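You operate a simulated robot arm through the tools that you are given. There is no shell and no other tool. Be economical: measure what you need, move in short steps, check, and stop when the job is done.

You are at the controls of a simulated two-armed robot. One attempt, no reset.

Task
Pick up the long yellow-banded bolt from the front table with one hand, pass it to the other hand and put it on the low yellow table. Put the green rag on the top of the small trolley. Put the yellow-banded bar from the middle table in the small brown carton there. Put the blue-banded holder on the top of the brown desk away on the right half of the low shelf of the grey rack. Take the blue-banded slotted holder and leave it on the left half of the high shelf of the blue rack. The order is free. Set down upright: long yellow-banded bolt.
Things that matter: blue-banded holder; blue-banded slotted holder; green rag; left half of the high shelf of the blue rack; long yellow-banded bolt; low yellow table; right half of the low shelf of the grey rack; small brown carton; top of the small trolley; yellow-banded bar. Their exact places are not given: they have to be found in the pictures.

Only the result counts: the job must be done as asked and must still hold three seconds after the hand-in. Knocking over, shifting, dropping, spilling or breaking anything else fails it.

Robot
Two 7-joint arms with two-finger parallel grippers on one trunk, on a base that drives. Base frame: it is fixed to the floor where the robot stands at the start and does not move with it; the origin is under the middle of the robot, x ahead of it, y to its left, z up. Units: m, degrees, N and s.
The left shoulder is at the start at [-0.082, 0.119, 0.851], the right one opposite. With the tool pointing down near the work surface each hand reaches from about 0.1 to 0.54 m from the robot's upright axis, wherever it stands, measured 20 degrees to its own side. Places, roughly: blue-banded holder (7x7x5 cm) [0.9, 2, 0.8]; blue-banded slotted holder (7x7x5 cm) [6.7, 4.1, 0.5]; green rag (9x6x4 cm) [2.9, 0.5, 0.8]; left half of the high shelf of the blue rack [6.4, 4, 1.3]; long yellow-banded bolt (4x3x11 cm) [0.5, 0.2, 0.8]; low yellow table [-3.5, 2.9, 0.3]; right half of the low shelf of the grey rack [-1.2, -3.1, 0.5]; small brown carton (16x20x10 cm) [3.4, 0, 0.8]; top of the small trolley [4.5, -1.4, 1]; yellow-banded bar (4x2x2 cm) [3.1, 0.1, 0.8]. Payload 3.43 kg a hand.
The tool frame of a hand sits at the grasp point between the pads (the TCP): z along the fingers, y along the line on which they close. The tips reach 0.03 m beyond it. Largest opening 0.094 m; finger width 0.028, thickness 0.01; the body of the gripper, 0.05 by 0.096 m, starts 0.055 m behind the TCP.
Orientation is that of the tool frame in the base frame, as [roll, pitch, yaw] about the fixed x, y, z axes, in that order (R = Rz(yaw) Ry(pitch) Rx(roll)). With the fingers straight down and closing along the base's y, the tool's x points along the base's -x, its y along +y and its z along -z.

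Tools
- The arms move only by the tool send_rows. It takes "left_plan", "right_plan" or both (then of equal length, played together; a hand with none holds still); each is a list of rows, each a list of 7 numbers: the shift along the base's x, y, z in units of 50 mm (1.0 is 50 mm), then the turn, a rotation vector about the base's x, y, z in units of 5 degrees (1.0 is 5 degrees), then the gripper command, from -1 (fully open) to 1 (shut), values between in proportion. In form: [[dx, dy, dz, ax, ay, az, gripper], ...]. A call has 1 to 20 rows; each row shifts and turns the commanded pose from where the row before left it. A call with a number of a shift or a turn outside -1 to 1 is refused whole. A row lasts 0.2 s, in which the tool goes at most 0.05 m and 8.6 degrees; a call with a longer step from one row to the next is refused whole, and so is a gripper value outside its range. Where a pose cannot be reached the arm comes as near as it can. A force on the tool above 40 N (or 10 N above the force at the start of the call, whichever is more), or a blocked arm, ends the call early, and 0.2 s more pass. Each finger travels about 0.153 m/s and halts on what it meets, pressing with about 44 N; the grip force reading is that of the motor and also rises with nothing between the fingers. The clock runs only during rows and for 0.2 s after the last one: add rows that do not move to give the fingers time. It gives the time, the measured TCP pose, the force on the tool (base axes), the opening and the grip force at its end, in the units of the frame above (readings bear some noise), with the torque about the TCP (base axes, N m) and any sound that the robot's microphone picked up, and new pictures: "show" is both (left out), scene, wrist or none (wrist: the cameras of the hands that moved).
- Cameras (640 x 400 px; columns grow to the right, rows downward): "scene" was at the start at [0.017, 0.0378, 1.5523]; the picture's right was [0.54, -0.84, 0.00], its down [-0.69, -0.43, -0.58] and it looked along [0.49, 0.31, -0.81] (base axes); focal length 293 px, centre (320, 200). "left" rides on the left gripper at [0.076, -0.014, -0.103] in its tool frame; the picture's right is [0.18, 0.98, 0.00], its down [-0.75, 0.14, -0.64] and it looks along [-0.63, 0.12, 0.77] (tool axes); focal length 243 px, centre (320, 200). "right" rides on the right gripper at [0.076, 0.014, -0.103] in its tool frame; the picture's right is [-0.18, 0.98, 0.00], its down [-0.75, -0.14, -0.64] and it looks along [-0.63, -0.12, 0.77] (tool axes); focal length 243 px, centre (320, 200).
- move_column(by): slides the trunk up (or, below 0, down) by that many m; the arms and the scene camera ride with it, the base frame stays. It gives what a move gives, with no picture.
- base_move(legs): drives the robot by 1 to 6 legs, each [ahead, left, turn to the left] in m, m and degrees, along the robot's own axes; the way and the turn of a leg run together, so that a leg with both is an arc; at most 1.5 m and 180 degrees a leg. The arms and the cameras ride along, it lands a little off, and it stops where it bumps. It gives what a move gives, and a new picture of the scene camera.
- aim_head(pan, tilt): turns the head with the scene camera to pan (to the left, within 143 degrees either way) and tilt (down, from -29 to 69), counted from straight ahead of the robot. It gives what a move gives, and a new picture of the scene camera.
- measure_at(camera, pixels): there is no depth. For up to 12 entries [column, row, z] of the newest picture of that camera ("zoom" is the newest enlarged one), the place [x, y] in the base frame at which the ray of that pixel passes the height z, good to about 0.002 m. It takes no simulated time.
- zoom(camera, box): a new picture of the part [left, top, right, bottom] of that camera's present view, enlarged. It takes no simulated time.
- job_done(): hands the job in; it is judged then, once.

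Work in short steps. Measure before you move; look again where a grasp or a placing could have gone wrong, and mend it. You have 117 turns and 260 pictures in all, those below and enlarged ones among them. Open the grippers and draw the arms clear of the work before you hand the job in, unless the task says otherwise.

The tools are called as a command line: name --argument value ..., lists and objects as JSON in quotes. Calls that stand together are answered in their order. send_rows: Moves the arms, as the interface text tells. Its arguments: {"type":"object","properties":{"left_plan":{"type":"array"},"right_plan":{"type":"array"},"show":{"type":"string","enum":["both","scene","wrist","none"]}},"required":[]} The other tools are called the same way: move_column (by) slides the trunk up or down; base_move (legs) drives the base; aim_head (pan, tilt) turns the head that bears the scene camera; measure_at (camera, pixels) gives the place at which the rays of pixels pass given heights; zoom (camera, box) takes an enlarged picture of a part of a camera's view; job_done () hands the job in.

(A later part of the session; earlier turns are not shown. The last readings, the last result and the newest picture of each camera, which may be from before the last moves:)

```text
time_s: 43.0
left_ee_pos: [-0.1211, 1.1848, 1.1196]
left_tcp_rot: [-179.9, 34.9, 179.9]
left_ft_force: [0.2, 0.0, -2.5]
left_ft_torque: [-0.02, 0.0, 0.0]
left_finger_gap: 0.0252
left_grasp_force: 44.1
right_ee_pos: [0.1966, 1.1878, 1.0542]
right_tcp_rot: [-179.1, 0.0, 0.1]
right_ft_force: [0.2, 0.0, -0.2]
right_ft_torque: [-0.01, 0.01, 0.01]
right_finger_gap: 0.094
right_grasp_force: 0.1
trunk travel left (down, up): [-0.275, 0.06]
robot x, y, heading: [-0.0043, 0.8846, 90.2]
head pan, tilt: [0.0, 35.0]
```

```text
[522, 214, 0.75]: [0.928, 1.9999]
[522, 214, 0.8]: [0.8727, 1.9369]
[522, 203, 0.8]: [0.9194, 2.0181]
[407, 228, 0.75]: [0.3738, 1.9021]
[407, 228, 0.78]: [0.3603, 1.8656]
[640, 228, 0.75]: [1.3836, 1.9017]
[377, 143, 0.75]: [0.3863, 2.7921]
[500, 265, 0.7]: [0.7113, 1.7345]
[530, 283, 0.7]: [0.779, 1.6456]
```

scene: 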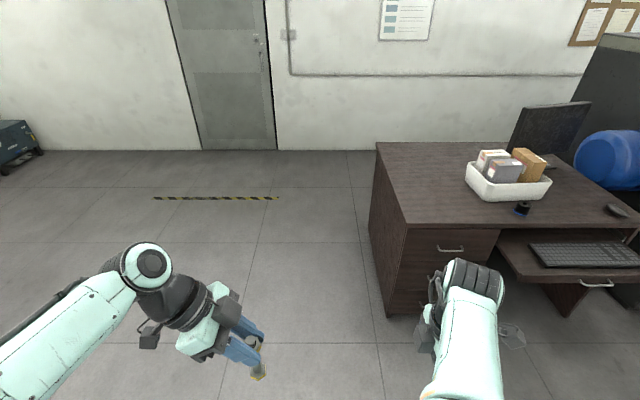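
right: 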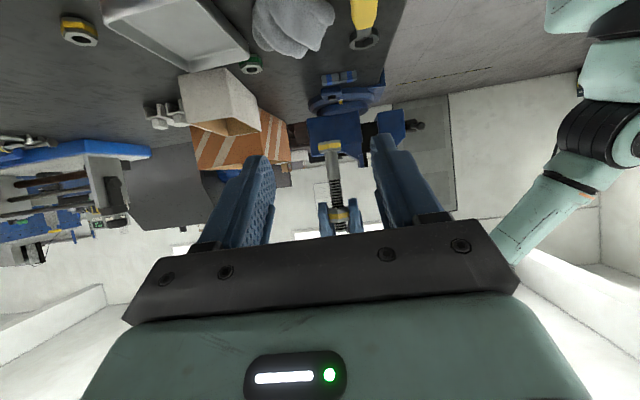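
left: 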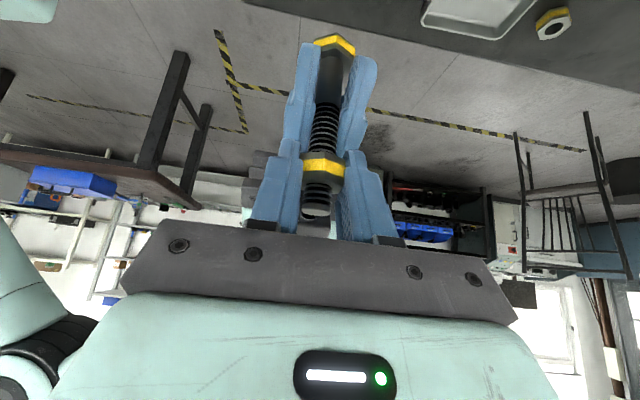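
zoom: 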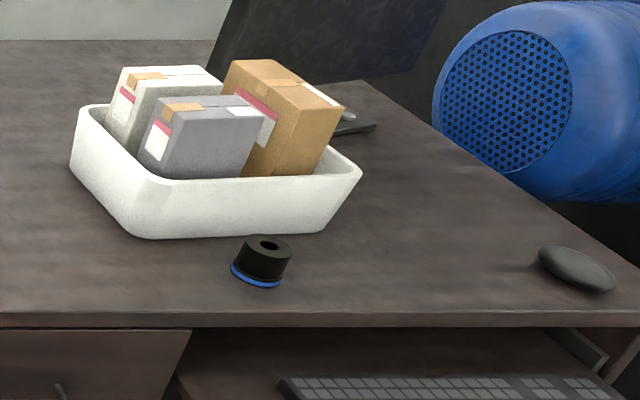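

The holder is a black cylinder with a blue base ring at about (0.92, 2.0). The keyboard tray juts out, so I check my own base's footprint by looking down.

aim_head --pan 0 --tilt 69

aim_head --pan -50 --tilt 69

```text
time_s: 44.0
left_ee_pos: [-0.1223, 1.1853, 1.1198]
left_tcp_rot: [-179.9, 34.9, 180.0]
left_ft_force: [0.2, -0.2, -2.9]
left_ft_torque: [-0.01, 0.03, -0.01]
left_finger_gap: 0.0253
left_grasp_force: 43.9
right_ee_pos: [0.1964, 1.1864, 1.0542]
right_tcp_rot: [-179.1, 0.0, 0.1]
right_ft_force: [-0.4, 0.5, 0.2]
right_ft_torque: [0.0, -0.02, -0.03]
right_finger_gap: 0.0941
right_grasp_force: 0.2
trunk travel left (down, up): [-0.275, 0.06]
robot x, y, heading: [-0.0026, 0.885, 89.8]
head pan, tilt: [0.0, 68.8]
```

scene: 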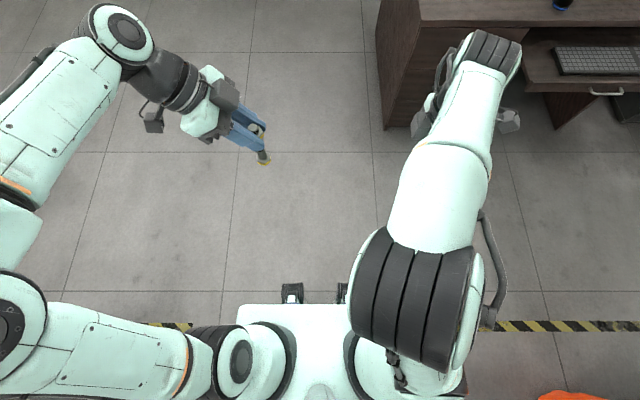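

```text
time_s: 45.2
left_ee_pos: [-0.1214, 1.185, 1.1189]
left_tcp_rot: [-180.0, 35.0, -180.0]
left_ft_force: [0.1, 0.5, -1.7]
left_ft_torque: [-0.01, 0.02, -0.01]
left_finger_gap: 0.0251
left_grasp_force: 44.5
right_ee_pos: [0.1964, 1.1866, 1.0538]
right_tcp_rot: [-179.2, -0.1, -0.1]
right_ft_force: [-0.1, -0.2, 0.5]
right_ft_torque: [0.0, 0.02, 0.0]
right_finger_gap: 0.094
right_grasp_force: 0.0
trunk travel left (down, up): [-0.275, 0.06]
robot x, y, heading: [-0.003, 0.8864, 90.0]
head pan, tilt: [-50.0, 68.8]
```

scene: 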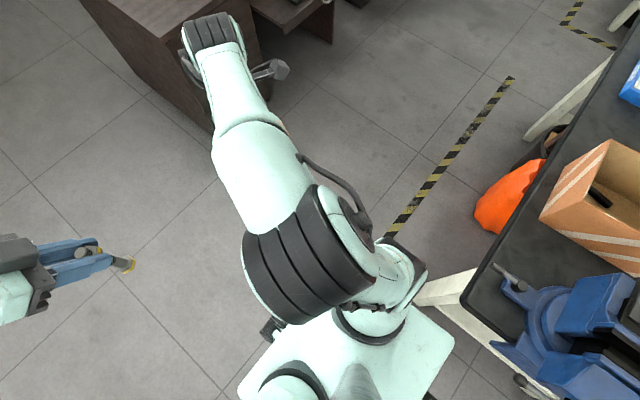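

The base is compact (under ~0.25 m ahead). I unwind the right wrist by −90° so it closes along world x, and drive to in front of the drawers.

send_rows --right_plan '[[0, 0, 0, 0, 0, -1, -1], [0, 0, 0, 0, 0, -1, -1], [0, 0, 0, 0, 0, -1, -1], [0, 0, 0, 0, 0, -1, -1], [0, 0, 0, 0, 0, -1, -1], [0, 0, 0, 0, 0, -1, -1], [0, 0, 0, 0, 0, -1, -1], [0, 0, 0, 0, 0, -1, -1], [0, 0, 0, 0, 0, -1, -1], [0, 0, 0, 0, 0, -1, -1], [0, 0, 0, 0, 0, -1, -1], [0, 0, 0, 0, 0, -1, -1], [0, 0, 0, 0, 0, -1, -1], [0, 0, 0, 0, 0, -1, -1], [0, 0, 0, 0, 0, -1, -1], [0, 0, 0, 0, 0, -1, -1], [0, 0, 0, 0, 0, -1, -1], [0, 0, 0, 0, 0, -1, -1]]' --show "none"

base_move --legs '[[0, -0.45, 0], [0.55, 0, 0]]'

```text
time_s: 49.0
left_ee_pos: [-0.1216, 1.1849, 1.119]
left_tcp_rot: [-180.0, 35.0, -180.0]
left_ft_force: [-0.5, 0.4, -2.2]
left_ft_torque: [0.0, 0.04, -0.01]
left_finger_gap: 0.0253
left_grasp_force: 44.5
right_ee_pos: [0.1971, 1.188, 1.0526]
right_tcp_rot: [-179.1, 0.0, -90.1]
right_ft_force: [0.9, 0.0, -0.4]
right_ft_torque: [0.05, 0.01, 0.01]
right_finger_gap: 0.0939
right_grasp_force: 0.1
trunk travel left (down, up): [-0.275, 0.06]
robot x, y, heading: [-0.0001, 0.8873, 89.9]
head pan, tilt: [-50.0, 68.8]
```

```text
time_s: 50.9
left_ee_pos: [-0.0248, 1.1879, 1.1157]
left_tcp_rot: [-179.8, 35.4, 179.5]
left_ft_force: [0.2, -0.4, -2.3]
left_ft_torque: [-0.01, 0.0, 0.02]
left_finger_gap: 0.025
left_grasp_force: 44.4
right_ee_pos: [0.2933, 1.186, 1.0552]
right_tcp_rot: [-178.6, -0.1, -90.7]
right_ft_force: [-0.4, -0.6, -0.1]
right_ft_torque: [0.01, 0.01, -0.01]
right_finger_gap: 0.094
right_grasp_force: 0.1
trunk travel left (down, up): [-0.275, 0.06]
robot x, y, heading: [0.0992, 0.8871, 89.1]
head pan, tilt: [-50.0, 68.8]
stopped in leg 1: the robot was blocked; the commanded pose is now the measured one
```

scene: 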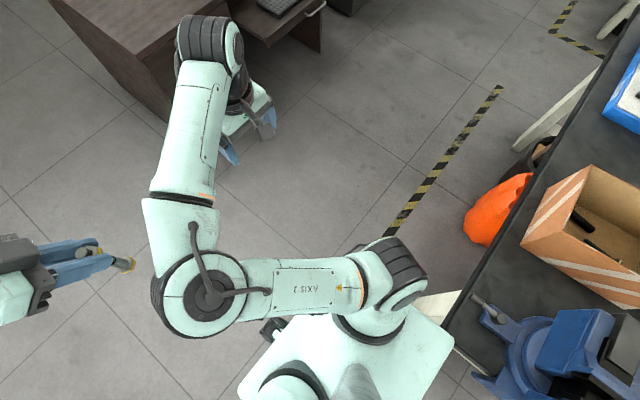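

The base touched something by the front table; I first move ahead, then right.

base_move --legs '[[0, 0.04, 0.9], [0.4, 0, 0], [0, -0.38, 0], [0.2, 0, 0]]'

```text
time_s: 58.6
left_ee_pos: [0.3086, 1.7873, 1.1188]
left_tcp_rot: [-180.0, 35.1, -179.7]
left_ft_force: [-0.7, 0.7, -2.1]
left_ft_torque: [-0.03, 0.01, 0.01]
left_finger_gap: 0.0255
left_grasp_force: 44.2
right_ee_pos: [0.6279, 1.7903, 1.0546]
right_tcp_rot: [-179.0, 0.0, -89.8]
right_ft_force: [0.0, -0.2, 0.6]
right_ft_torque: [0.01, 0.02, -0.02]
right_finger_gap: 0.0942
right_grasp_force: 0.1
trunk travel left (down, up): [-0.275, 0.06]
robot x, y, heading: [0.4311, 1.4873, 90.0]
head pan, tilt: [-50.0, 68.8]
```

scene: 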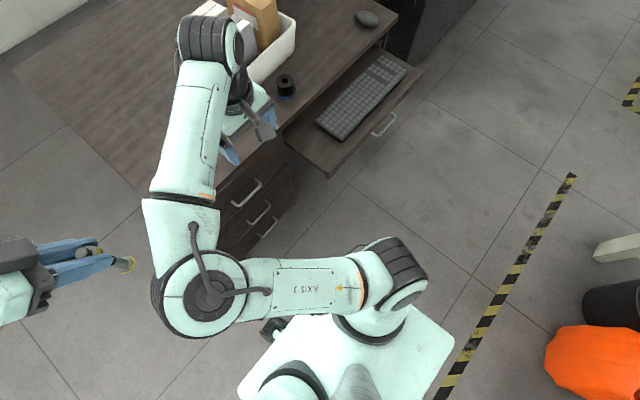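

measure_at --camera "scene" --pixels '[[286, 96, 0.75], [286, 78, 0.8], [325, 173, 0.64], [325, 173, 0.67], [284, 133, 0.75], [350, 182, 0.0]]'

measure_at --camera "right" --pixels '[[320, 100, 0.75]]'

zoom --camera "right" --box '[0, 0, 640, 400]'

```text
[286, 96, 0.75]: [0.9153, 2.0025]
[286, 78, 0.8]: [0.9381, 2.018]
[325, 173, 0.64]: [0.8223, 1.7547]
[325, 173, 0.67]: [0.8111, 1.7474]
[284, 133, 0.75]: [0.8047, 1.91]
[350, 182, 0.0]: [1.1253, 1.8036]
```

```text
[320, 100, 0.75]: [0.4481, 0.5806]
```

```text
1.00 times, centred on (320, 200) of right (not enlarged: the box is as wide or as high as the picture)
```

zoom: 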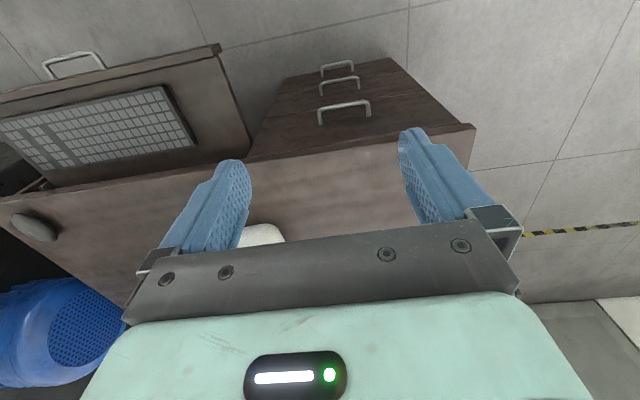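

I zoom in on the holder to fix its centre.

zoom --camera "scene" --box '[246, 55, 326, 115]'

```text
6.67 times, centred on (286, 85) of scene
```

zoom: 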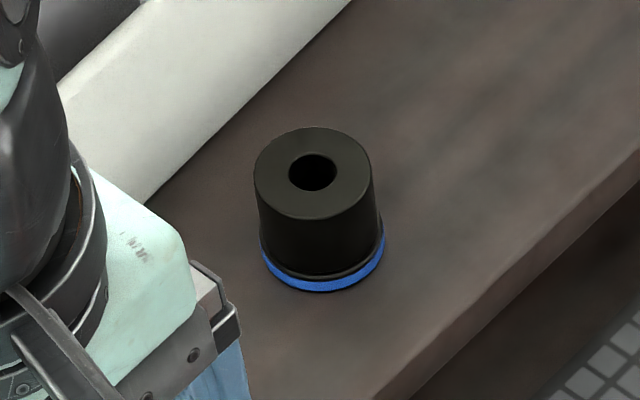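

measure_at --camera "zoom" --pixels '[[313, 172, 0.8], [313, 172, 0.805], [255, 172, 0.8], [372, 172, 0.8], [322, 248, 0.75], [262, 245, 0.753], [385, 245, 0.753], [145, 200, 0.75], [340, 5, 0.75]]'

```text
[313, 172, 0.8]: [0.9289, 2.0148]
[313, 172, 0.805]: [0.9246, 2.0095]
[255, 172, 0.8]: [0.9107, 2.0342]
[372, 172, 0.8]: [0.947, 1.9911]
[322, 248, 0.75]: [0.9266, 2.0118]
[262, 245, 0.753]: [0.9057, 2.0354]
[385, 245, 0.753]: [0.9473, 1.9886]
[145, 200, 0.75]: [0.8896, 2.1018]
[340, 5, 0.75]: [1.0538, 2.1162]
```

Holder centre (0.928, 2.013), z 0.75–0.80, top diameter 56 mm. I step closer: 0.07 ahead and 0.09 right.

base_move --legs '[[0.07, -0.09, 0]]'

```text
time_s: 60.1
left_ee_pos: [0.3979, 1.8557, 1.1176]
left_tcp_rot: [-179.9, 34.9, -179.8]
left_ft_force: [0.5, 0.2, -2.1]
left_ft_torque: [0.03, 0.01, 0.01]
left_finger_gap: 0.0254
left_grasp_force: 44.2
right_ee_pos: [0.7167, 1.8598, 1.0537]
right_tcp_rot: [-179.2, -0.1, -89.8]
right_ft_force: [0.6, 0.1, 0.0]
right_ft_torque: [0.0, 0.01, 0.02]
right_finger_gap: 0.094
right_grasp_force: 0.0
trunk travel left (down, up): [-0.275, 0.06]
robot x, y, heading: [0.5192, 1.5606, 90.4]
head pan, tilt: [-50.0, 68.8]
```

scene: 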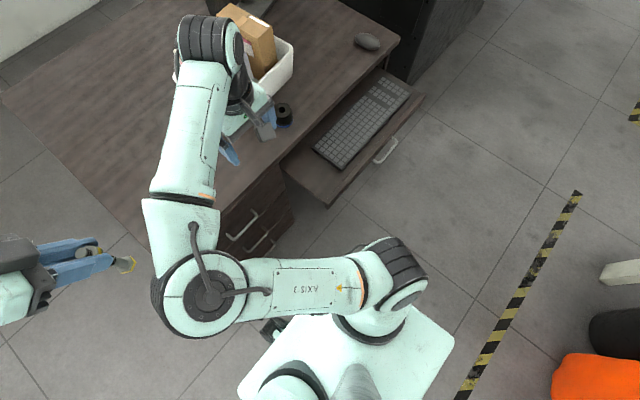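

I carry the right hand over the holder with a 15° forward tilt, stopping at z≈0.88.

send_rows --right_plan '[[0.703, 0.51, -0.1, 0, 0, 0, -1], [0.703, 0.51, -0.1, 0, 0, 0, -1], [0.703, 0.51, -0.2, 0, 0, 0, -1], [0.703, 0.51, -0.3, 1, 0, 0, -1], [0.703, 0.51, -0.3, 1, 0, 0, -1], [0.703, 0.51, -0.3, 1, 0, 0, -1], [0, 0, -0.8, 0, 0, 0, -1], [0, 0, -0.8, 0, 0, 0, -1], [0, 0, -0.4, 0, 0, 0, -1], [0, 0, 0, 0, 0, 0, -1]]' --show "wrist"

zoom --camera "scene" --box '[200, 20, 380, 160]'

```text
time_s: 62.3
left_ee_pos: [0.3979, 1.8569, 1.1194]
left_tcp_rot: [-179.9, 34.8, -179.8]
left_ft_force: [-0.6, 0.0, -2.8]
left_ft_torque: [0.01, 0.01, -0.01]
left_finger_gap: 0.0252
left_grasp_force: 43.5
right_ee_pos: [0.9274, 2.0116, 0.8882]
right_tcp_rot: [-179.0, 15.0, -89.8]
right_ft_force: [-0.1, 0.0, 0.1]
right_ft_torque: [0.01, -0.01, 0.01]
right_finger_gap: 0.0936
right_grasp_force: 0.0
trunk travel left (down, up): [-0.275, 0.06]
robot x, y, heading: [0.5167, 1.5572, 90.2]
head pan, tilt: [-50.0, 68.8]
```

right: 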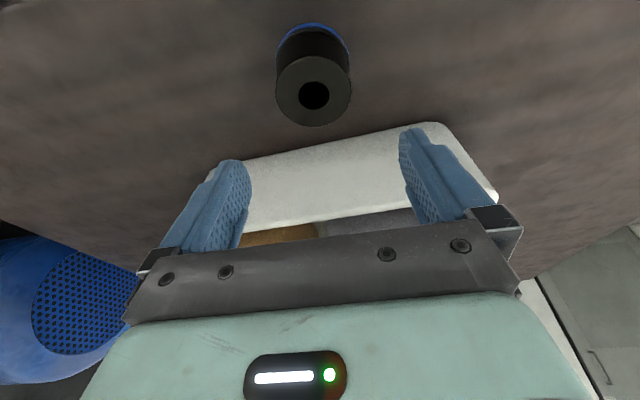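

```text
2.86 times, centred on (290, 90) of scene
```

zoom: 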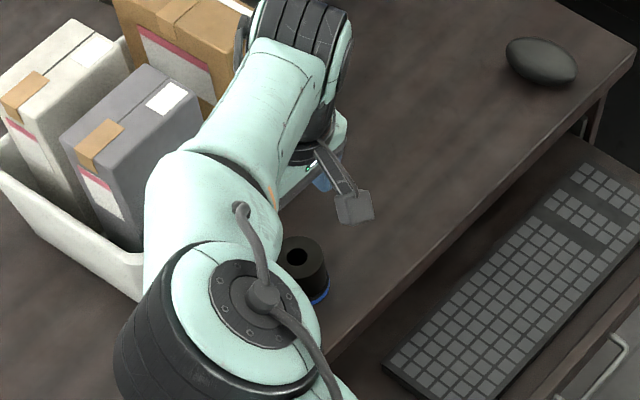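

I cross-check the holder's position from the wrist camera.

measure_at --camera "right" --pixels '[[314, 94, 0.8], [314, 94, 0.795], [313, 40, 0.755], [280, 160, 0.75]]'

measure_at --camera "zoom" --pixels '[[298, 256, 0.8]]'

```text
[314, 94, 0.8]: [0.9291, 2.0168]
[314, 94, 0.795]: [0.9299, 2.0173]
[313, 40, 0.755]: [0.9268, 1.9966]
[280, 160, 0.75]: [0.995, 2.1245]
```

```text
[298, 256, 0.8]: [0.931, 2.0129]
```

Agreement: (0.929, 2.015). I go down to z 0.790 and close.

send_rows --right_plan '[[0.03, 0.05, -0.6, 0, 0, 0, -1], [0, 0, -0.6, 0, 0, 0, -1], [0, 0, -0.5, 0, 0, 0, -1], [0, 0, -0.26, 0, 0, 0, -1], [0, 0, 0, 0, 0, 0, -1], [0, 0, 0, 0, 0, 0, 1], [0, 0, 0, 0, 0, 0, 1], [0, 0, 0, 0, 0, 0, 1], [0, 0, 0, 0, 0, 0, 1]]' --show "wrist"

```text
time_s: 64.3
left_ee_pos: [0.3987, 1.8566, 1.1188]
left_tcp_rot: [-179.9, 34.9, -179.7]
left_ft_force: [0.2, 0.5, -3.6]
left_ft_torque: [0.02, 0.02, 0.03]
left_finger_gap: 0.0252
left_grasp_force: 44.2
right_ee_pos: [0.9289, 2.0146, 0.79]
right_tcp_rot: [-179.1, 15.0, -89.8]
right_ft_force: [1.1, -0.6, 0.6]
right_ft_torque: [0.16, 0.04, 0.01]
right_finger_gap: 0.0611
right_grasp_force: 43.9
trunk travel left (down, up): [-0.275, 0.06]
robot x, y, heading: [0.5146, 1.5568, 90.1]
head pan, tilt: [-50.0, 68.8]
```

right: 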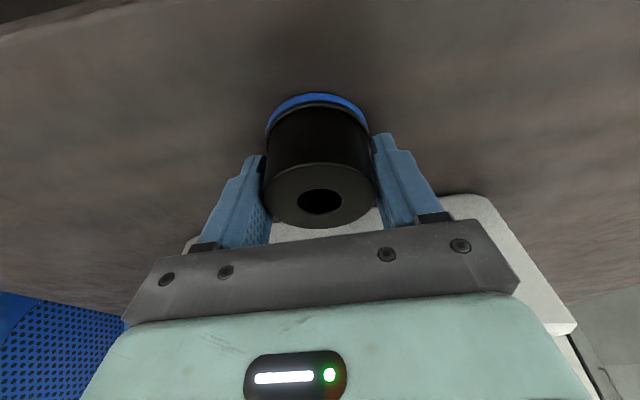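

Holder gripped (61 mm). I lift it, draw it in, and back the base away from the desk.

send_rows --right_plan '[[0, 0, 0.3, 0, 0, 0, 1], [0, 0, 0.7, 0, 0, 0, 1], [0, 0, 0.9, 0, 0, 0, 1], [0, 0, 0.9, 0, 0, 0, 1], [0, 0, 0.9, 0, 0, 0, 1], [0, 0, 0.9, 0, 0, 0, 1], [0, 0, 0.9, 0, 0, 0, 1], [-0.6, -0.5, 0, 0, 0, 0, 1], [-0.6, -0.5, 0, 0, 0, 0, 1], [-0.6, -0.5, 0, 0, 0, 0, 1], [-0.6, -0.5, 0, 0, 0, 0, 1], [-0.6, -0.5, 0, 0, 0, 0, 1], [-0.6, -0.5, 0, 0, 0, 0, 1]]' --show "wrist"

aim_head --pan 0 --tilt 25

base_move --legs '[[-0.3, 0, 0], [0, 0, 90]]'

```text
time_s: 67.1
left_ee_pos: [0.3968, 1.8563, 1.1192]
left_tcp_rot: [-179.9, 35.0, -179.7]
left_ft_force: [-0.6, 0.1, -2.5]
left_ft_torque: [-0.02, 0.01, -0.02]
left_finger_gap: 0.0252
left_grasp_force: 44.1
right_ee_pos: [0.7495, 1.8656, 1.0647]
right_tcp_rot: [-179.2, 15.2, -89.8]
right_ft_force: [0.0, 1.0, -7.5]
right_ft_torque: [0.0, 0.0, 0.03]
right_finger_gap: 0.0613
right_grasp_force: 43.8
trunk travel left (down, up): [-0.275, 0.06]
robot x, y, heading: [0.5219, 1.5566, 90.1]
head pan, tilt: [-50.0, 68.8]
```

right: 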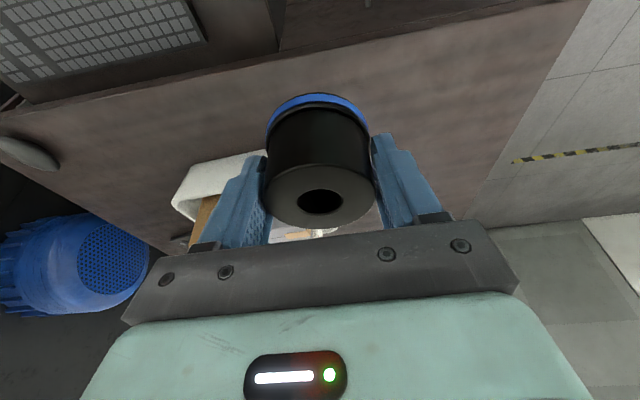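

```text
time_s: 68.3
left_ee_pos: [0.3974, 1.8567, 1.1178]
left_tcp_rot: [-179.8, 34.9, -179.6]
left_ft_force: [-0.1, 0.5, -2.0]
left_ft_torque: [0.0, 0.01, 0.04]
left_finger_gap: 0.0251
left_grasp_force: 43.8
right_ee_pos: [0.7493, 1.8663, 1.065]
right_tcp_rot: [-179.0, 15.0, -89.8]
right_ft_force: [-0.3, 0.3, -7.6]
right_ft_torque: [0.01, -0.05, -0.02]
right_finger_gap: 0.0609
right_grasp_force: 44.2
trunk travel left (down, up): [-0.275, 0.06]
robot x, y, heading: [0.5176, 1.5603, 89.9]
head pan, tilt: [0.0, 25.0]
```

scene: 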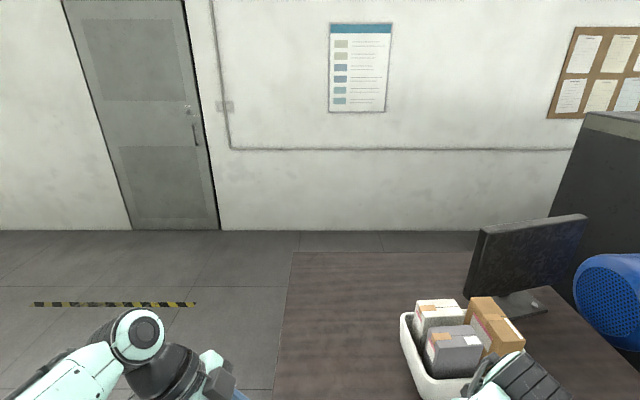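

```text
time_s: 74.2
left_ee_pos: [0.2232, 1.1316, 1.1186]
left_tcp_rot: [-179.9, 34.9, -88.6]
left_ft_force: [0.6, -0.4, -2.7]
left_ft_torque: [-0.03, 0.02, 0.01]
left_finger_gap: 0.0254
left_grasp_force: 43.4
right_ee_pos: [0.2064, 1.481, 1.0646]
right_tcp_rot: [-179.1, 15.0, 1.5]
right_ft_force: [0.0, -0.3, -8.3]
right_ft_torque: [0.03, -0.02, -0.02]
right_finger_gap: 0.0614
right_grasp_force: 44.2
trunk travel left (down, up): [-0.275, 0.06]
robot x, y, heading: [0.5194, 1.2543, -178.4]
head pan, tilt: [0.0, 25.0]
```

scene: 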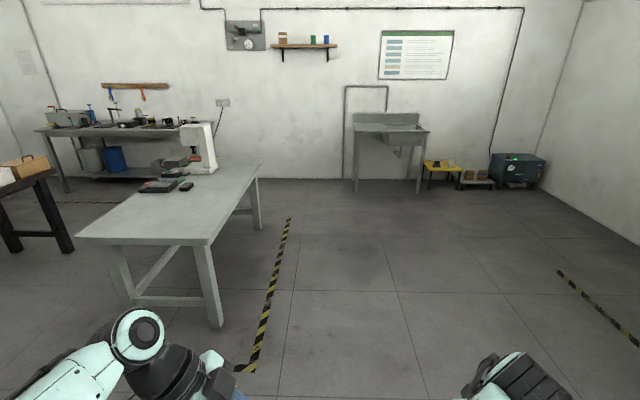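

The way to the yellow stool (440,168) is clear. I drive diagonally toward about (−2.2, 2.75).

base_move --legs '[[1.35, -0.75, -1.6], [1.3, -0.75, 0]]'

aim_head --pan 0 --tilt 45

```text
refused: leg 1 is longer than a leg can be; nothing moved
```

```text
time_s: 75.0
left_ee_pos: [0.2233, 1.1309, 1.1188]
left_tcp_rot: [-179.9, 34.9, -88.6]
left_ft_force: [0.1, 0.3, -3.2]
left_ft_torque: [-0.03, -0.02, 0.01]
left_finger_gap: 0.0253
left_grasp_force: 43.7
right_ee_pos: [0.2069, 1.4812, 1.0649]
right_tcp_rot: [-179.2, 15.0, 1.5]
right_ft_force: [-0.7, -1.0, -8.2]
right_ft_torque: [0.0, 0.0, 0.0]
right_finger_gap: 0.0613
right_grasp_force: 44.1
trunk travel left (down, up): [-0.275, 0.06]
robot x, y, heading: [0.5203, 1.257, -178.7]
head pan, tilt: [0.0, 45.0]
```

scene: 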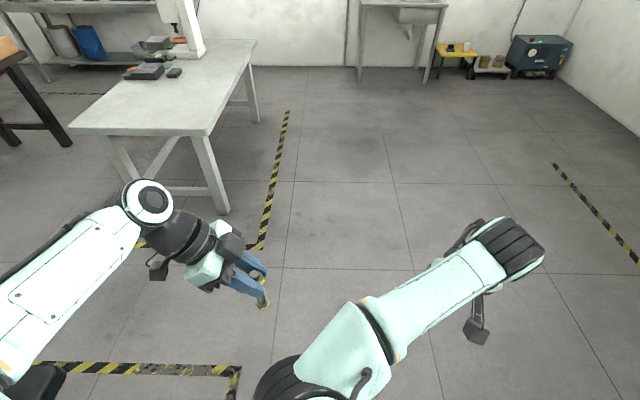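

Leg too long; I split it in three.

base_move --legs '[[0.9, -0.5, -1.3], [0.9, -0.5, 0], [0.9, -0.5, 0]]'

```text
time_s: 90.3
left_ee_pos: [-2.5339, 2.5773, 1.1183]
left_tcp_rot: [-179.9, 34.9, -88.2]
left_ft_force: [-0.2, -0.1, -2.2]
left_ft_torque: [-0.02, -0.04, 0.02]
left_finger_gap: 0.0255
left_grasp_force: 44.4
right_ee_pos: [-2.5529, 2.9285, 1.0635]
right_tcp_rot: [-179.1, 15.0, 1.7]
right_ft_force: [-0.1, 0.6, -7.1]
right_ft_torque: [-0.01, -0.04, -0.03]
right_finger_gap: 0.0612
right_grasp_force: 44.5
trunk travel left (down, up): [-0.275, 0.06]
robot x, y, heading: [-2.2384, 2.7026, -178.2]
head pan, tilt: [0.0, 45.0]
```

scene: 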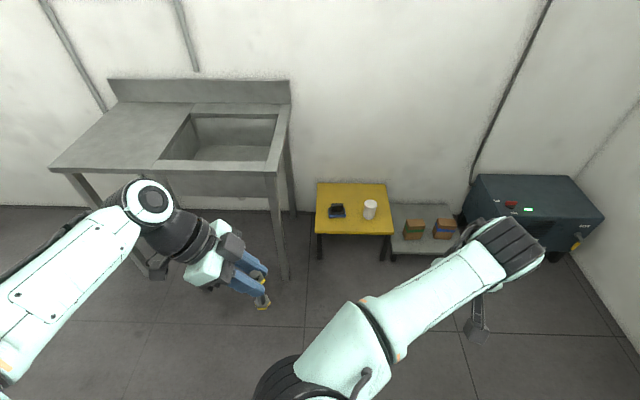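

measure_at --camera "scene" --pixels '[[316, 232, 0.3], [393, 235, 0.3], [386, 184, 0.3], [317, 183, 0.3], [337, 218, 0.3], [370, 219, 0.3], [275, 172, 0.85], [284, 280, 0.0], [318, 258, 0.0]]'

zoom --camera "scene" --box '[280, 160, 440, 280]'

```text
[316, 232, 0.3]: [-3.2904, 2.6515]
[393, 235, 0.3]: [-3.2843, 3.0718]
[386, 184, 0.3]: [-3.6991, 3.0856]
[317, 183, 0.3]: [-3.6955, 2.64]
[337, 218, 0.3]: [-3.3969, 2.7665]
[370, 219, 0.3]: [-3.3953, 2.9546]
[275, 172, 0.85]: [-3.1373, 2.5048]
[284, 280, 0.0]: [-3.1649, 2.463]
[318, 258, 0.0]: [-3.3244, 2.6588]
```

```text
3.33 times, centred on (360, 220) of scene
```

zoom: 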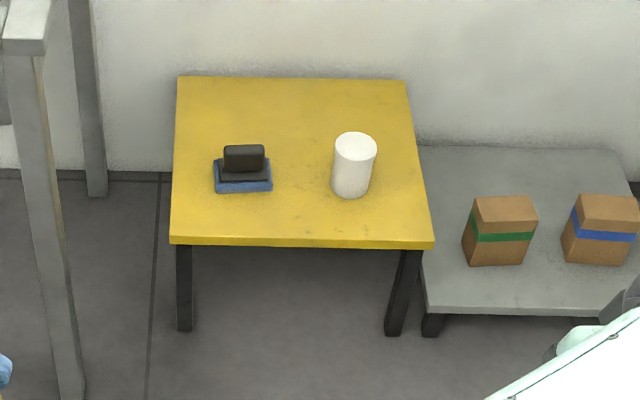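

The table top spans x −3.70…−3.29, y 2.65…3.08 with two items at (−3.40,2.77) and (−3.40,2.95). I will set the bolt at about (−3.335, 2.86); drive to (−2.91, 2.91) and lower the trunk.

base_move --legs '[[0.665, -0.228, -1.8]]'

move_column --by -0.27

aim_head --pan 5 --tilt 60

```text
time_s: 94.2
left_ee_pos: [-3.2135, 2.8122, 1.117]
left_tcp_rot: [-180.0, 34.9, -90.6]
left_ft_force: [-1.0, 0.3, -2.8]
left_ft_torque: [-0.04, -0.02, -0.02]
left_finger_gap: 0.0253
left_grasp_force: 44.1
right_ee_pos: [-3.2169, 3.1623, 1.0635]
right_tcp_rot: [-179.1, 14.9, -0.7]
right_ft_force: [-0.2, -0.7, -8.3]
right_ft_torque: [0.03, -0.02, 0.01]
right_finger_gap: 0.0615
right_grasp_force: 44.1
trunk travel left (down, up): [-0.275, 0.06]
robot x, y, heading: [-2.9112, 2.9275, 179.6]
head pan, tilt: [0.0, 45.0]
```

scene: 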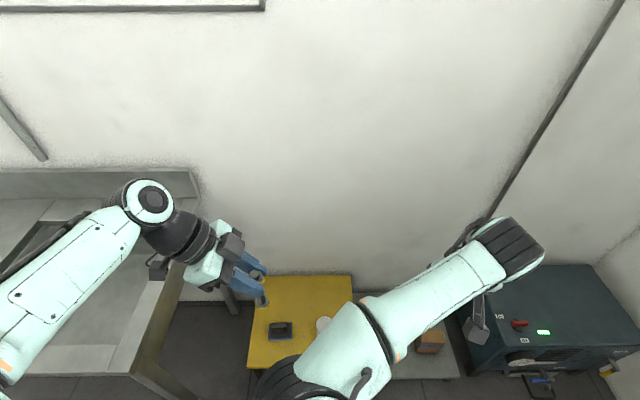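

```text
time_s: 97.0
left_ee_pos: [-3.2135, 2.8123, 0.849]
left_tcp_rot: [-180.0, 34.9, -90.5]
left_ft_force: [-0.2, -0.1, -2.2]
left_ft_torque: [-0.03, 0.03, -0.01]
left_finger_gap: 0.0254
left_grasp_force: 43.5
right_ee_pos: [-3.2171, 3.1628, 0.7947]
right_tcp_rot: [-179.1, 15.0, -0.6]
right_ft_force: [-0.4, 0.0, -7.6]
right_ft_torque: [0.0, -0.05, 0.03]
right_finger_gap: 0.0615
right_grasp_force: 44.1
trunk travel left (down, up): [-0.005, 0.33]
robot x, y, heading: [-2.9134, 2.9268, 179.2]
head pan, tilt: [0.0, 45.0]
```

```text
time_s: 97.7
left_ee_pos: [-3.2146, 2.8123, 0.8496]
left_tcp_rot: [-180.0, 34.9, -90.6]
left_ft_force: [-0.1, -0.2, -1.8]
left_ft_torque: [-0.02, 0.03, 0.0]
left_finger_gap: 0.0252
left_grasp_force: 44.0
right_ee_pos: [-3.2175, 3.1625, 0.7944]
right_tcp_rot: [-179.0, 14.9, -0.5]
right_ft_force: [-1.2, 0.5, -7.9]
right_ft_torque: [-0.02, -0.02, -0.04]
right_finger_gap: 0.0614
right_grasp_force: 43.3
trunk travel left (down, up): [-0.005, 0.33]
robot x, y, heading: [-2.9095, 2.9269, 179.5]
head pan, tilt: [5.0, 60.0]
```

scene: 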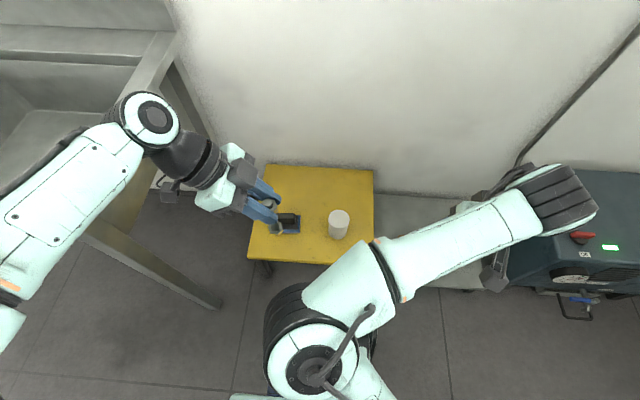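

I unwind the left hand +90° about vertical (the bolt stays upright, the hand then leans toward the robot, away from the sink), moving over the target and down to z 0.6.

send_rows --left_plan '[[-0.126, 0.053, -0.278, 0, 0, 1, 1], [-0.126, 0.053, -0.278, 0, 0, 1, 1], [-0.126, 0.053, -0.278, 0, 0, 1, 1], [-0.126, 0.053, -0.278, 0, 0, 1, 1], [-0.126, 0.053, -0.278, 0, 0, 1, 1], [-0.126, 0.053, -0.278, 0, 0, 1, 1], [-0.126, 0.053, -0.278, 0, 0, 1, 1], [-0.126, 0.053, -0.278, 0, 0, 1, 1], [-0.126, 0.053, -0.278, 0, 0, 1, 1], [-0.126, 0.053, -0.278, 0, 0, 1, 1], [-0.126, 0.053, -0.278, 0, 0, 1, 1], [-0.126, 0.053, -0.278, 0, 0, 1, 1], [-0.126, 0.053, -0.278, 0, 0, 1, 1], [-0.126, 0.053, -0.278, 0, 0, 1, 1], [-0.126, 0.053, -0.278, 0, 0, 1, 1], [-0.126, 0.053, -0.278, 0, 0, 1, 1], [-0.126, 0.053, -0.278, 0, 0, 1, 1], [-0.126, 0.053, -0.278, 0, 0, 1, 1], [0, 0, 0, 0, 0, 0, 1]]' --show "both"

```text
time_s: 101.7
left_ee_pos: [-3.3276, 2.86, 0.5971]
left_tcp_rot: [-179.9, 34.9, -0.4]
left_ft_force: [0.3, 0.5, -2.7]
left_ft_torque: [0.03, 0.0, 0.02]
left_finger_gap: 0.0253
left_grasp_force: 43.7
right_ee_pos: [-3.2172, 3.1624, 0.7929]
right_tcp_rot: [-179.0, 14.9, -0.6]
right_ft_force: [-0.2, -1.0, -7.0]
right_ft_torque: [-0.03, 0.01, -0.03]
right_finger_gap: 0.0611
right_grasp_force: 44.0
trunk travel left (down, up): [-0.005, 0.33]
robot x, y, heading: [-2.912, 2.9275, 179.4]
head pan, tilt: [5.0, 60.0]
```

scene: 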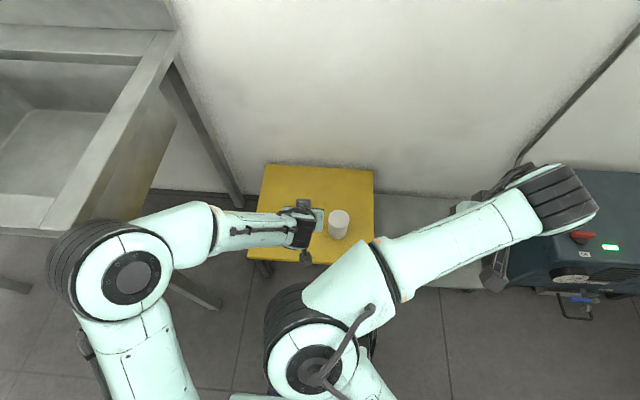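
left: 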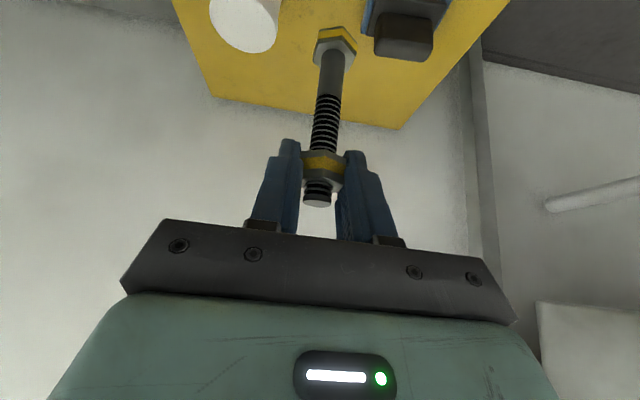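

The left elbow is rather close to the sink corner, so I shift the base 0.05 back and 0.08 right, then bring the hand back over the target.

base_move --legs '[[-0.05, -0.08, 0]]'

send_rows --left_plan '[[-0.2, -0.32, 0, 0, 0, 0, 1], [-0.2, -0.32, 0, 0, 0, 0, 1], [-0.2, -0.32, 0, 0, 0, 0, 1], [-0.2, -0.32, 0, 0, 0, 0, 1], [-0.2, -0.32, 0, 0, 0, 0, 1], [0, 0, 0, 0, 0, 0, 1]]' --show "both"

```text
time_s: 103.1
left_ee_pos: [-3.2755, 2.9389, 0.5982]
left_tcp_rot: [-179.9, 35.0, -0.6]
left_ft_force: [-0.8, -0.2, -2.5]
left_ft_torque: [-0.01, 0.0, -0.01]
left_finger_gap: 0.0254
left_grasp_force: 44.4
right_ee_pos: [-3.1661, 3.242, 0.7942]
right_tcp_rot: [-179.0, 14.9, -0.6]
right_ft_force: [-0.4, 0.5, -6.9]
right_ft_torque: [0.0, 0.02, 0.03]
right_finger_gap: 0.0608
right_grasp_force: 44.1
trunk travel left (down, up): [-0.005, 0.33]
robot x, y, heading: [-2.8611, 3.0096, 179.6]
head pan, tilt: [5.0, 60.0]
```

scene: 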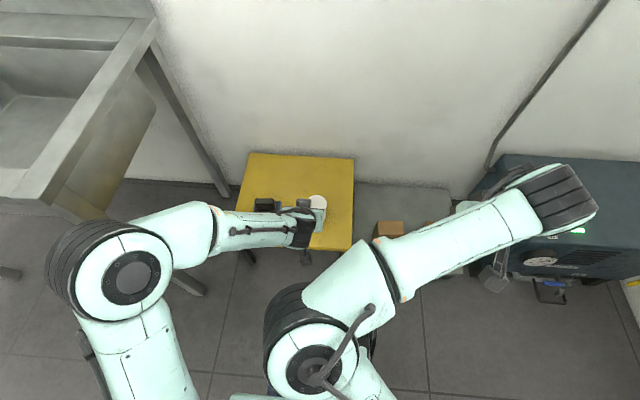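

```text
time_s: 104.5
left_ee_pos: [-3.3244, 2.8583, 0.598]
left_tcp_rot: [-179.8, 34.9, -0.5]
left_ft_force: [0.4, 0.1, -3.0]
left_ft_torque: [-0.02, -0.03, 0.0]
left_finger_gap: 0.0252
left_grasp_force: 44.1
right_ee_pos: [-3.1656, 3.2417, 0.7946]
right_tcp_rot: [-179.1, 15.0, -0.6]
right_ft_force: [-0.6, 0.2, -7.3]
right_ft_torque: [0.02, -0.01, -0.04]
right_finger_gap: 0.0612
right_grasp_force: 44.1
trunk travel left (down, up): [-0.005, 0.33]
robot x, y, heading: [-2.8573, 3.0075, 179.4]
head pan, tilt: [5.0, 60.0]
```

scene: 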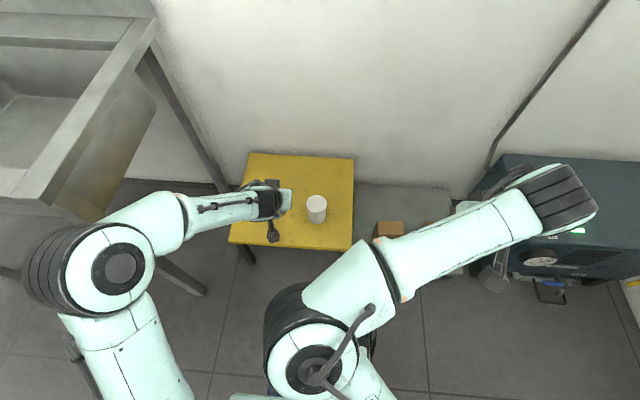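
left: 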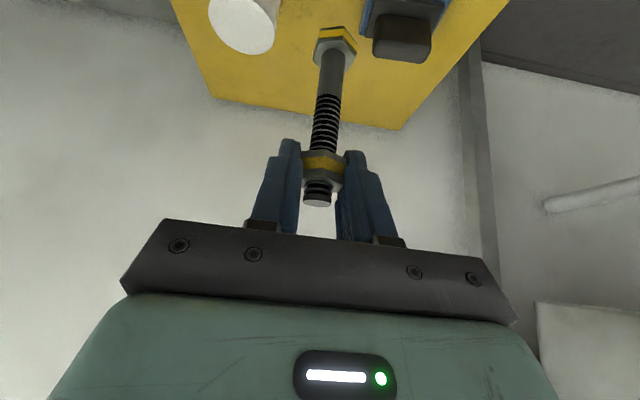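

I compare table-corner positions in both cameras to get the table height.

measure_at --camera "left" --pixels '[[213, 98, 0.3], [213, 98, 0.27], [213, 98, 0.33], [398, 130, 0.3], [398, 130, 0.27], [338, 30, 0.495]]'

measure_at --camera "scene" --pixels '[[355, 158, 0.3], [355, 158, 0.27], [355, 158, 0.33], [248, 152, 0.3], [248, 152, 0.27], [350, 250, 0.3], [350, 250, 0.33]]'

```text
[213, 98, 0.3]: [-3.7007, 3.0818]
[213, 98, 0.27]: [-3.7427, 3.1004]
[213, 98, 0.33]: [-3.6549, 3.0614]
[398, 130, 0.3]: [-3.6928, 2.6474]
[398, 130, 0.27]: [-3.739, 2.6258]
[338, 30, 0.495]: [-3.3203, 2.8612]
```

```text
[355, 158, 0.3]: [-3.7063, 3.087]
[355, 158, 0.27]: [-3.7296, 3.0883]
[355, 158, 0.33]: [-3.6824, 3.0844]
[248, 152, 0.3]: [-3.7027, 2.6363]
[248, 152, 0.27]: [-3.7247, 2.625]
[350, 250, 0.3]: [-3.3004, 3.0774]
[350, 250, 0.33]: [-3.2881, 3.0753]
```

Table height 0.30. I go down 0.175 m (bolt foot to ~0.318) while shifting 18 mm inward.

send_rows --left_plan '[[-0.1, 0, -0.75, 0, 0, 0, 1], [-0.1, 0, -0.75, 0, 0, 0, 1], [-0.1, 0, -0.75, 0, 0, 0, 1], [-0.06, 0, -0.75, 0, 0, 0, 1], [0, 0, -0.5, 0, 0, 0, 1], [0, 0, 0, 0, 0, 0, 1]]' --show "both"

zoom --camera "left" --box '[220, 0, 420, 130]'

```text
time_s: 105.9
left_ee_pos: [-3.3431, 2.8591, 0.4238]
left_tcp_rot: [-179.9, 34.9, -0.5]
left_ft_force: [0.2, 0.6, -2.1]
left_ft_torque: [-0.02, 0.01, 0.0]
left_finger_gap: 0.0252
left_grasp_force: 44.0
right_ee_pos: [-3.1648, 3.242, 0.7955]
right_tcp_rot: [-179.1, 15.0, -0.7]
right_ft_force: [-0.7, 0.3, -7.5]
right_ft_torque: [0.0, 0.03, -0.01]
right_finger_gap: 0.061
right_grasp_force: 44.1
trunk travel left (down, up): [-0.005, 0.33]
robot x, y, heading: [-2.863, 3.0077, 179.3]
head pan, tilt: [5.0, 60.0]
```

scene: 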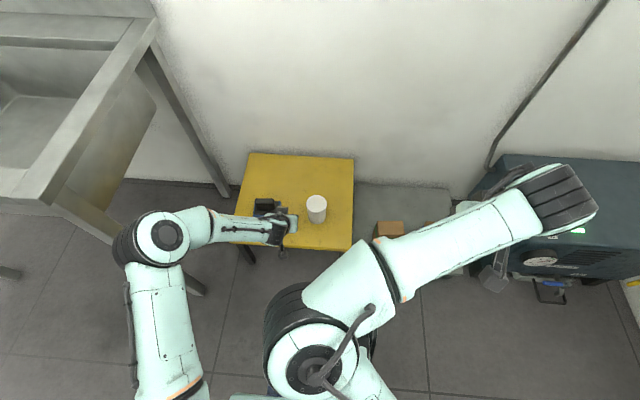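
left: 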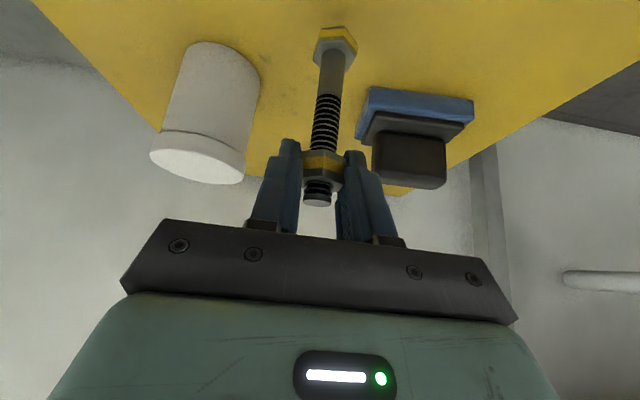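

```text
3.08 times, centred on (320, 65) of left
```

zoom: 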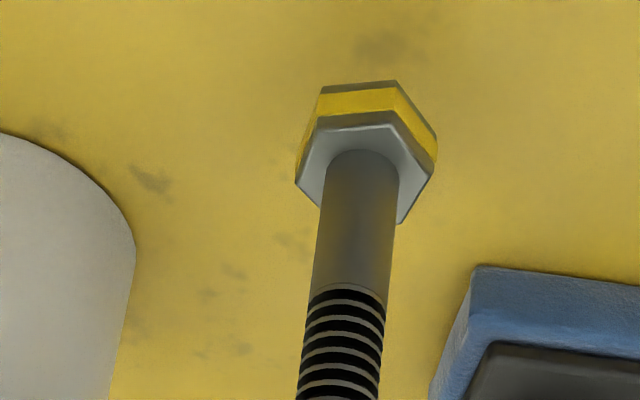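

Foot est. 0.32. I go down 15 mm more gently and read the force.

send_rows --left_plan '[[0, 0, -0.06, 0, 0, 0, 1], [0, 0, -0.06, 0, 0, 0, 1], [0, 0, -0.06, 0, 0, 0, 1], [0, 0, -0.06, 0, 0, 0, 1], [0, 0, -0.06, 0, 0, 0, 1]]' --show "none"

zoom --camera "left" --box '[220, 0, 420, 130]'

```text
time_s: 107.1
left_ee_pos: [-3.3428, 2.8582, 0.407]
left_tcp_rot: [-179.9, 34.9, -0.5]
left_ft_force: [-0.3, 0.2, -2.5]
left_ft_torque: [-0.03, -0.02, -0.01]
left_finger_gap: 0.0251
left_grasp_force: 43.7
right_ee_pos: [-3.1651, 3.2423, 0.7956]
right_tcp_rot: [-179.2, 14.9, -0.6]
right_ft_force: [0.3, 0.6, -7.8]
right_ft_torque: [-0.01, 0.0, 0.02]
right_finger_gap: 0.0611
right_grasp_force: 43.7
trunk travel left (down, up): [-0.005, 0.33]
robot x, y, heading: [-2.8604, 3.0063, 179.8]
head pan, tilt: [5.0, 60.0]
```

```text
3.08 times, centred on (320, 65) of left
```

zoom: 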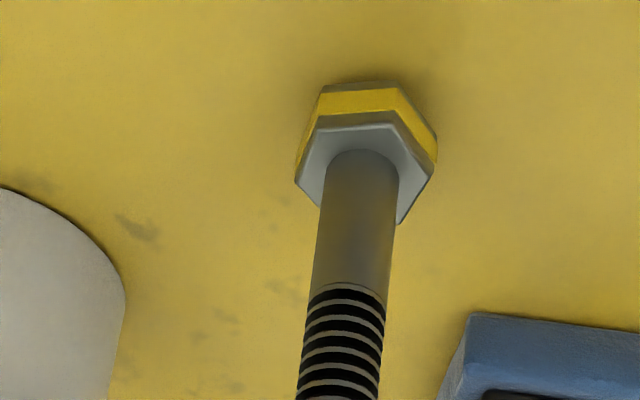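

No contact yet. Down another 5 mm in small rows.

send_rows --left_plan '[[0, 0, -0.03, 0, 0, 0, 1], [0, 0, -0.03, 0, 0, 0, 1], [0, 0, -0.03, 0, 0, 0, 1]]' --show "none"

```text
time_s: 107.9
left_ee_pos: [-3.3429, 2.8584, 0.4037]
left_tcp_rot: [-180.0, 34.9, -0.5]
left_ft_force: [-1.4, -0.7, -2.8]
left_ft_torque: [0.02, -0.02, -0.03]
left_finger_gap: 0.0255
left_grasp_force: 43.8
right_ee_pos: [-3.1659, 3.2427, 0.7935]
right_tcp_rot: [-179.2, 14.9, -0.6]
right_ft_force: [-0.4, 0.2, -7.6]
right_ft_torque: [0.04, -0.02, -0.01]
right_finger_gap: 0.0611
right_grasp_force: 43.7
trunk travel left (down, up): [-0.005, 0.33]
robot x, y, heading: [-2.86, 3.0059, 179.6]
head pan, tilt: [5.0, 60.0]
```

send_rows --left_plan '[[0, 0, -0.03, 0, 0, 0, 1], [0, 0, -0.03, 0, 0, 0, 1], [0, 0, -0.03, 0, 0, 0, 1]]' --show "none"

zoom --camera "left" --box '[220, 0, 420, 130]'

```text
time_s: 108.7
left_ee_pos: [-3.3445, 2.859, 0.4012]
left_tcp_rot: [-179.9, 35.2, -0.5]
left_ft_force: [6.0, 0.1, 15.5]
left_ft_torque: [0.05, -0.33, -0.06]
left_finger_gap: 0.0254
left_grasp_force: 43.9
right_ee_pos: [-3.1659, 3.2424, 0.7941]
right_tcp_rot: [-179.1, 15.0, -0.6]
right_ft_force: [-0.4, -0.8, -7.8]
right_ft_torque: [-0.04, -0.03, 0.0]
right_finger_gap: 0.0615
right_grasp_force: 44.1
trunk travel left (down, up): [-0.005, 0.33]
robot x, y, heading: [-2.8637, 3.0101, 179.2]
head pan, tilt: [5.0, 60.0]
```

```text
3.08 times, centred on (320, 65) of left
```

zoom: 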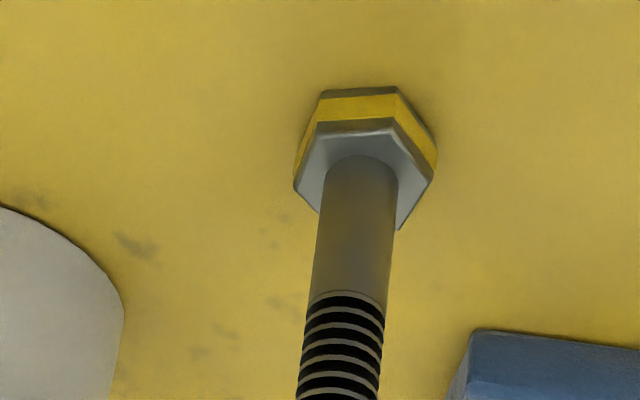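

Contact (≈18 N). I relieve 1 mm, open partly, and back out along the tool axis.

send_rows --left_plan '[[0, 0, 0.02, 0, 0, 0, 1], [0, 0, 0, 0, 0, 0, 0.3], [0, 0, 0, 0, 0, 0, -0.1], [0, 0, 0, 0, 0, 0, -0.1], [0, 0, 0, 0, 0, 0, -0.1]]' --show "wrist"

```text
time_s: 109.9
left_ee_pos: [-3.3425, 2.86, 0.4]
left_tcp_rot: [-179.9, 34.9, -0.5]
left_ft_force: [-1.1, -1.3, -0.4]
left_ft_torque: [0.02, 0.02, 0.01]
left_finger_gap: 0.0515
left_grasp_force: 0.1
right_ee_pos: [-3.1666, 3.2417, 0.7933]
right_tcp_rot: [-179.1, 14.9, -0.5]
right_ft_force: [0.2, 0.3, -7.8]
right_ft_torque: [0.01, -0.02, -0.02]
right_finger_gap: 0.0611
right_grasp_force: 44.0
trunk travel left (down, up): [-0.005, 0.33]
robot x, y, heading: [-2.8631, 3.0088, 179.5]
head pan, tilt: [5.0, 60.0]
```

left: 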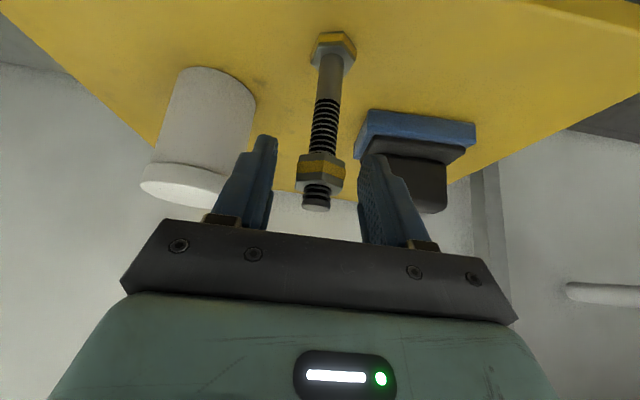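

Bolt stands free. I back out along the tool axis and up.

send_rows --left_plan '[[0.12, 0, 0.17, 0, 0, 0, -0.1], [0.23, 0, 0.33, 0, 0, 0, -0.1], [0.46, 0, 0.65, 0, 0, 0, -0.1], [0.46, 0, 0.65, 0, 0, 0, -0.1], [0.46, 0, 0.65, 0, 0, 0, -0.1], [0.3, 0, 0.85, 0, 0, 0, -0.5], [0, 0, 0.95, 0, 0, 0, -1], [0, 0, 0.95, 0, 0, 0, -1], [0, 0, 0.95, 0, 0, 0, -1], [0, 0, 0.95, 0, 0, 0, -1]]' --show "wrist"

zoom --camera "scene" --box '[200, 120, 400, 270]'

```text
time_s: 112.1
left_ee_pos: [-3.2424, 2.8602, 0.7562]
left_tcp_rot: [-179.9, 35.0, -0.5]
left_ft_force: [0.8, 0.1, -0.2]
left_ft_torque: [0.0, -0.02, 0.01]
left_finger_gap: 0.0939
left_grasp_force: 0.0
right_ee_pos: [-3.1666, 3.2419, 0.7948]
right_tcp_rot: [-179.1, 14.9, -0.6]
right_ft_force: [0.7, 0.4, -8.0]
right_ft_torque: [-0.03, 0.01, -0.02]
right_finger_gap: 0.0612
right_grasp_force: 44.0
trunk travel left (down, up): [-0.005, 0.33]
robot x, y, heading: [-2.8639, 3.008, 179.4]
head pan, tilt: [5.0, 60.0]
```

left: 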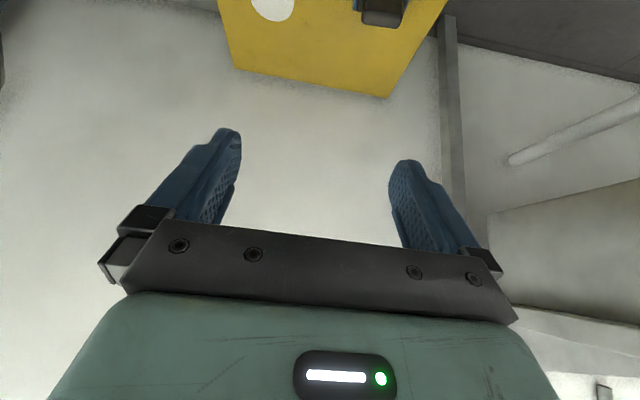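

```text
2.67 times, centred on (300, 195) of scene
```

zoom: 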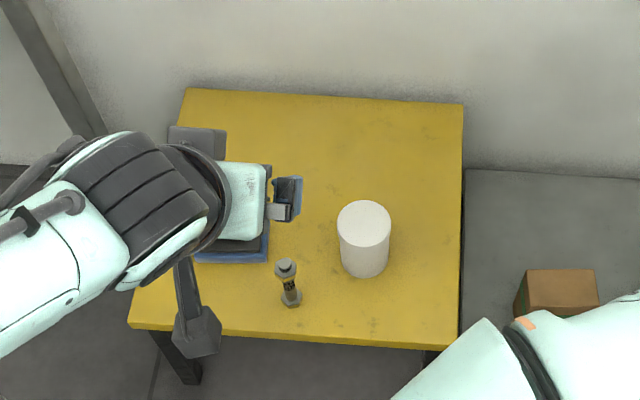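

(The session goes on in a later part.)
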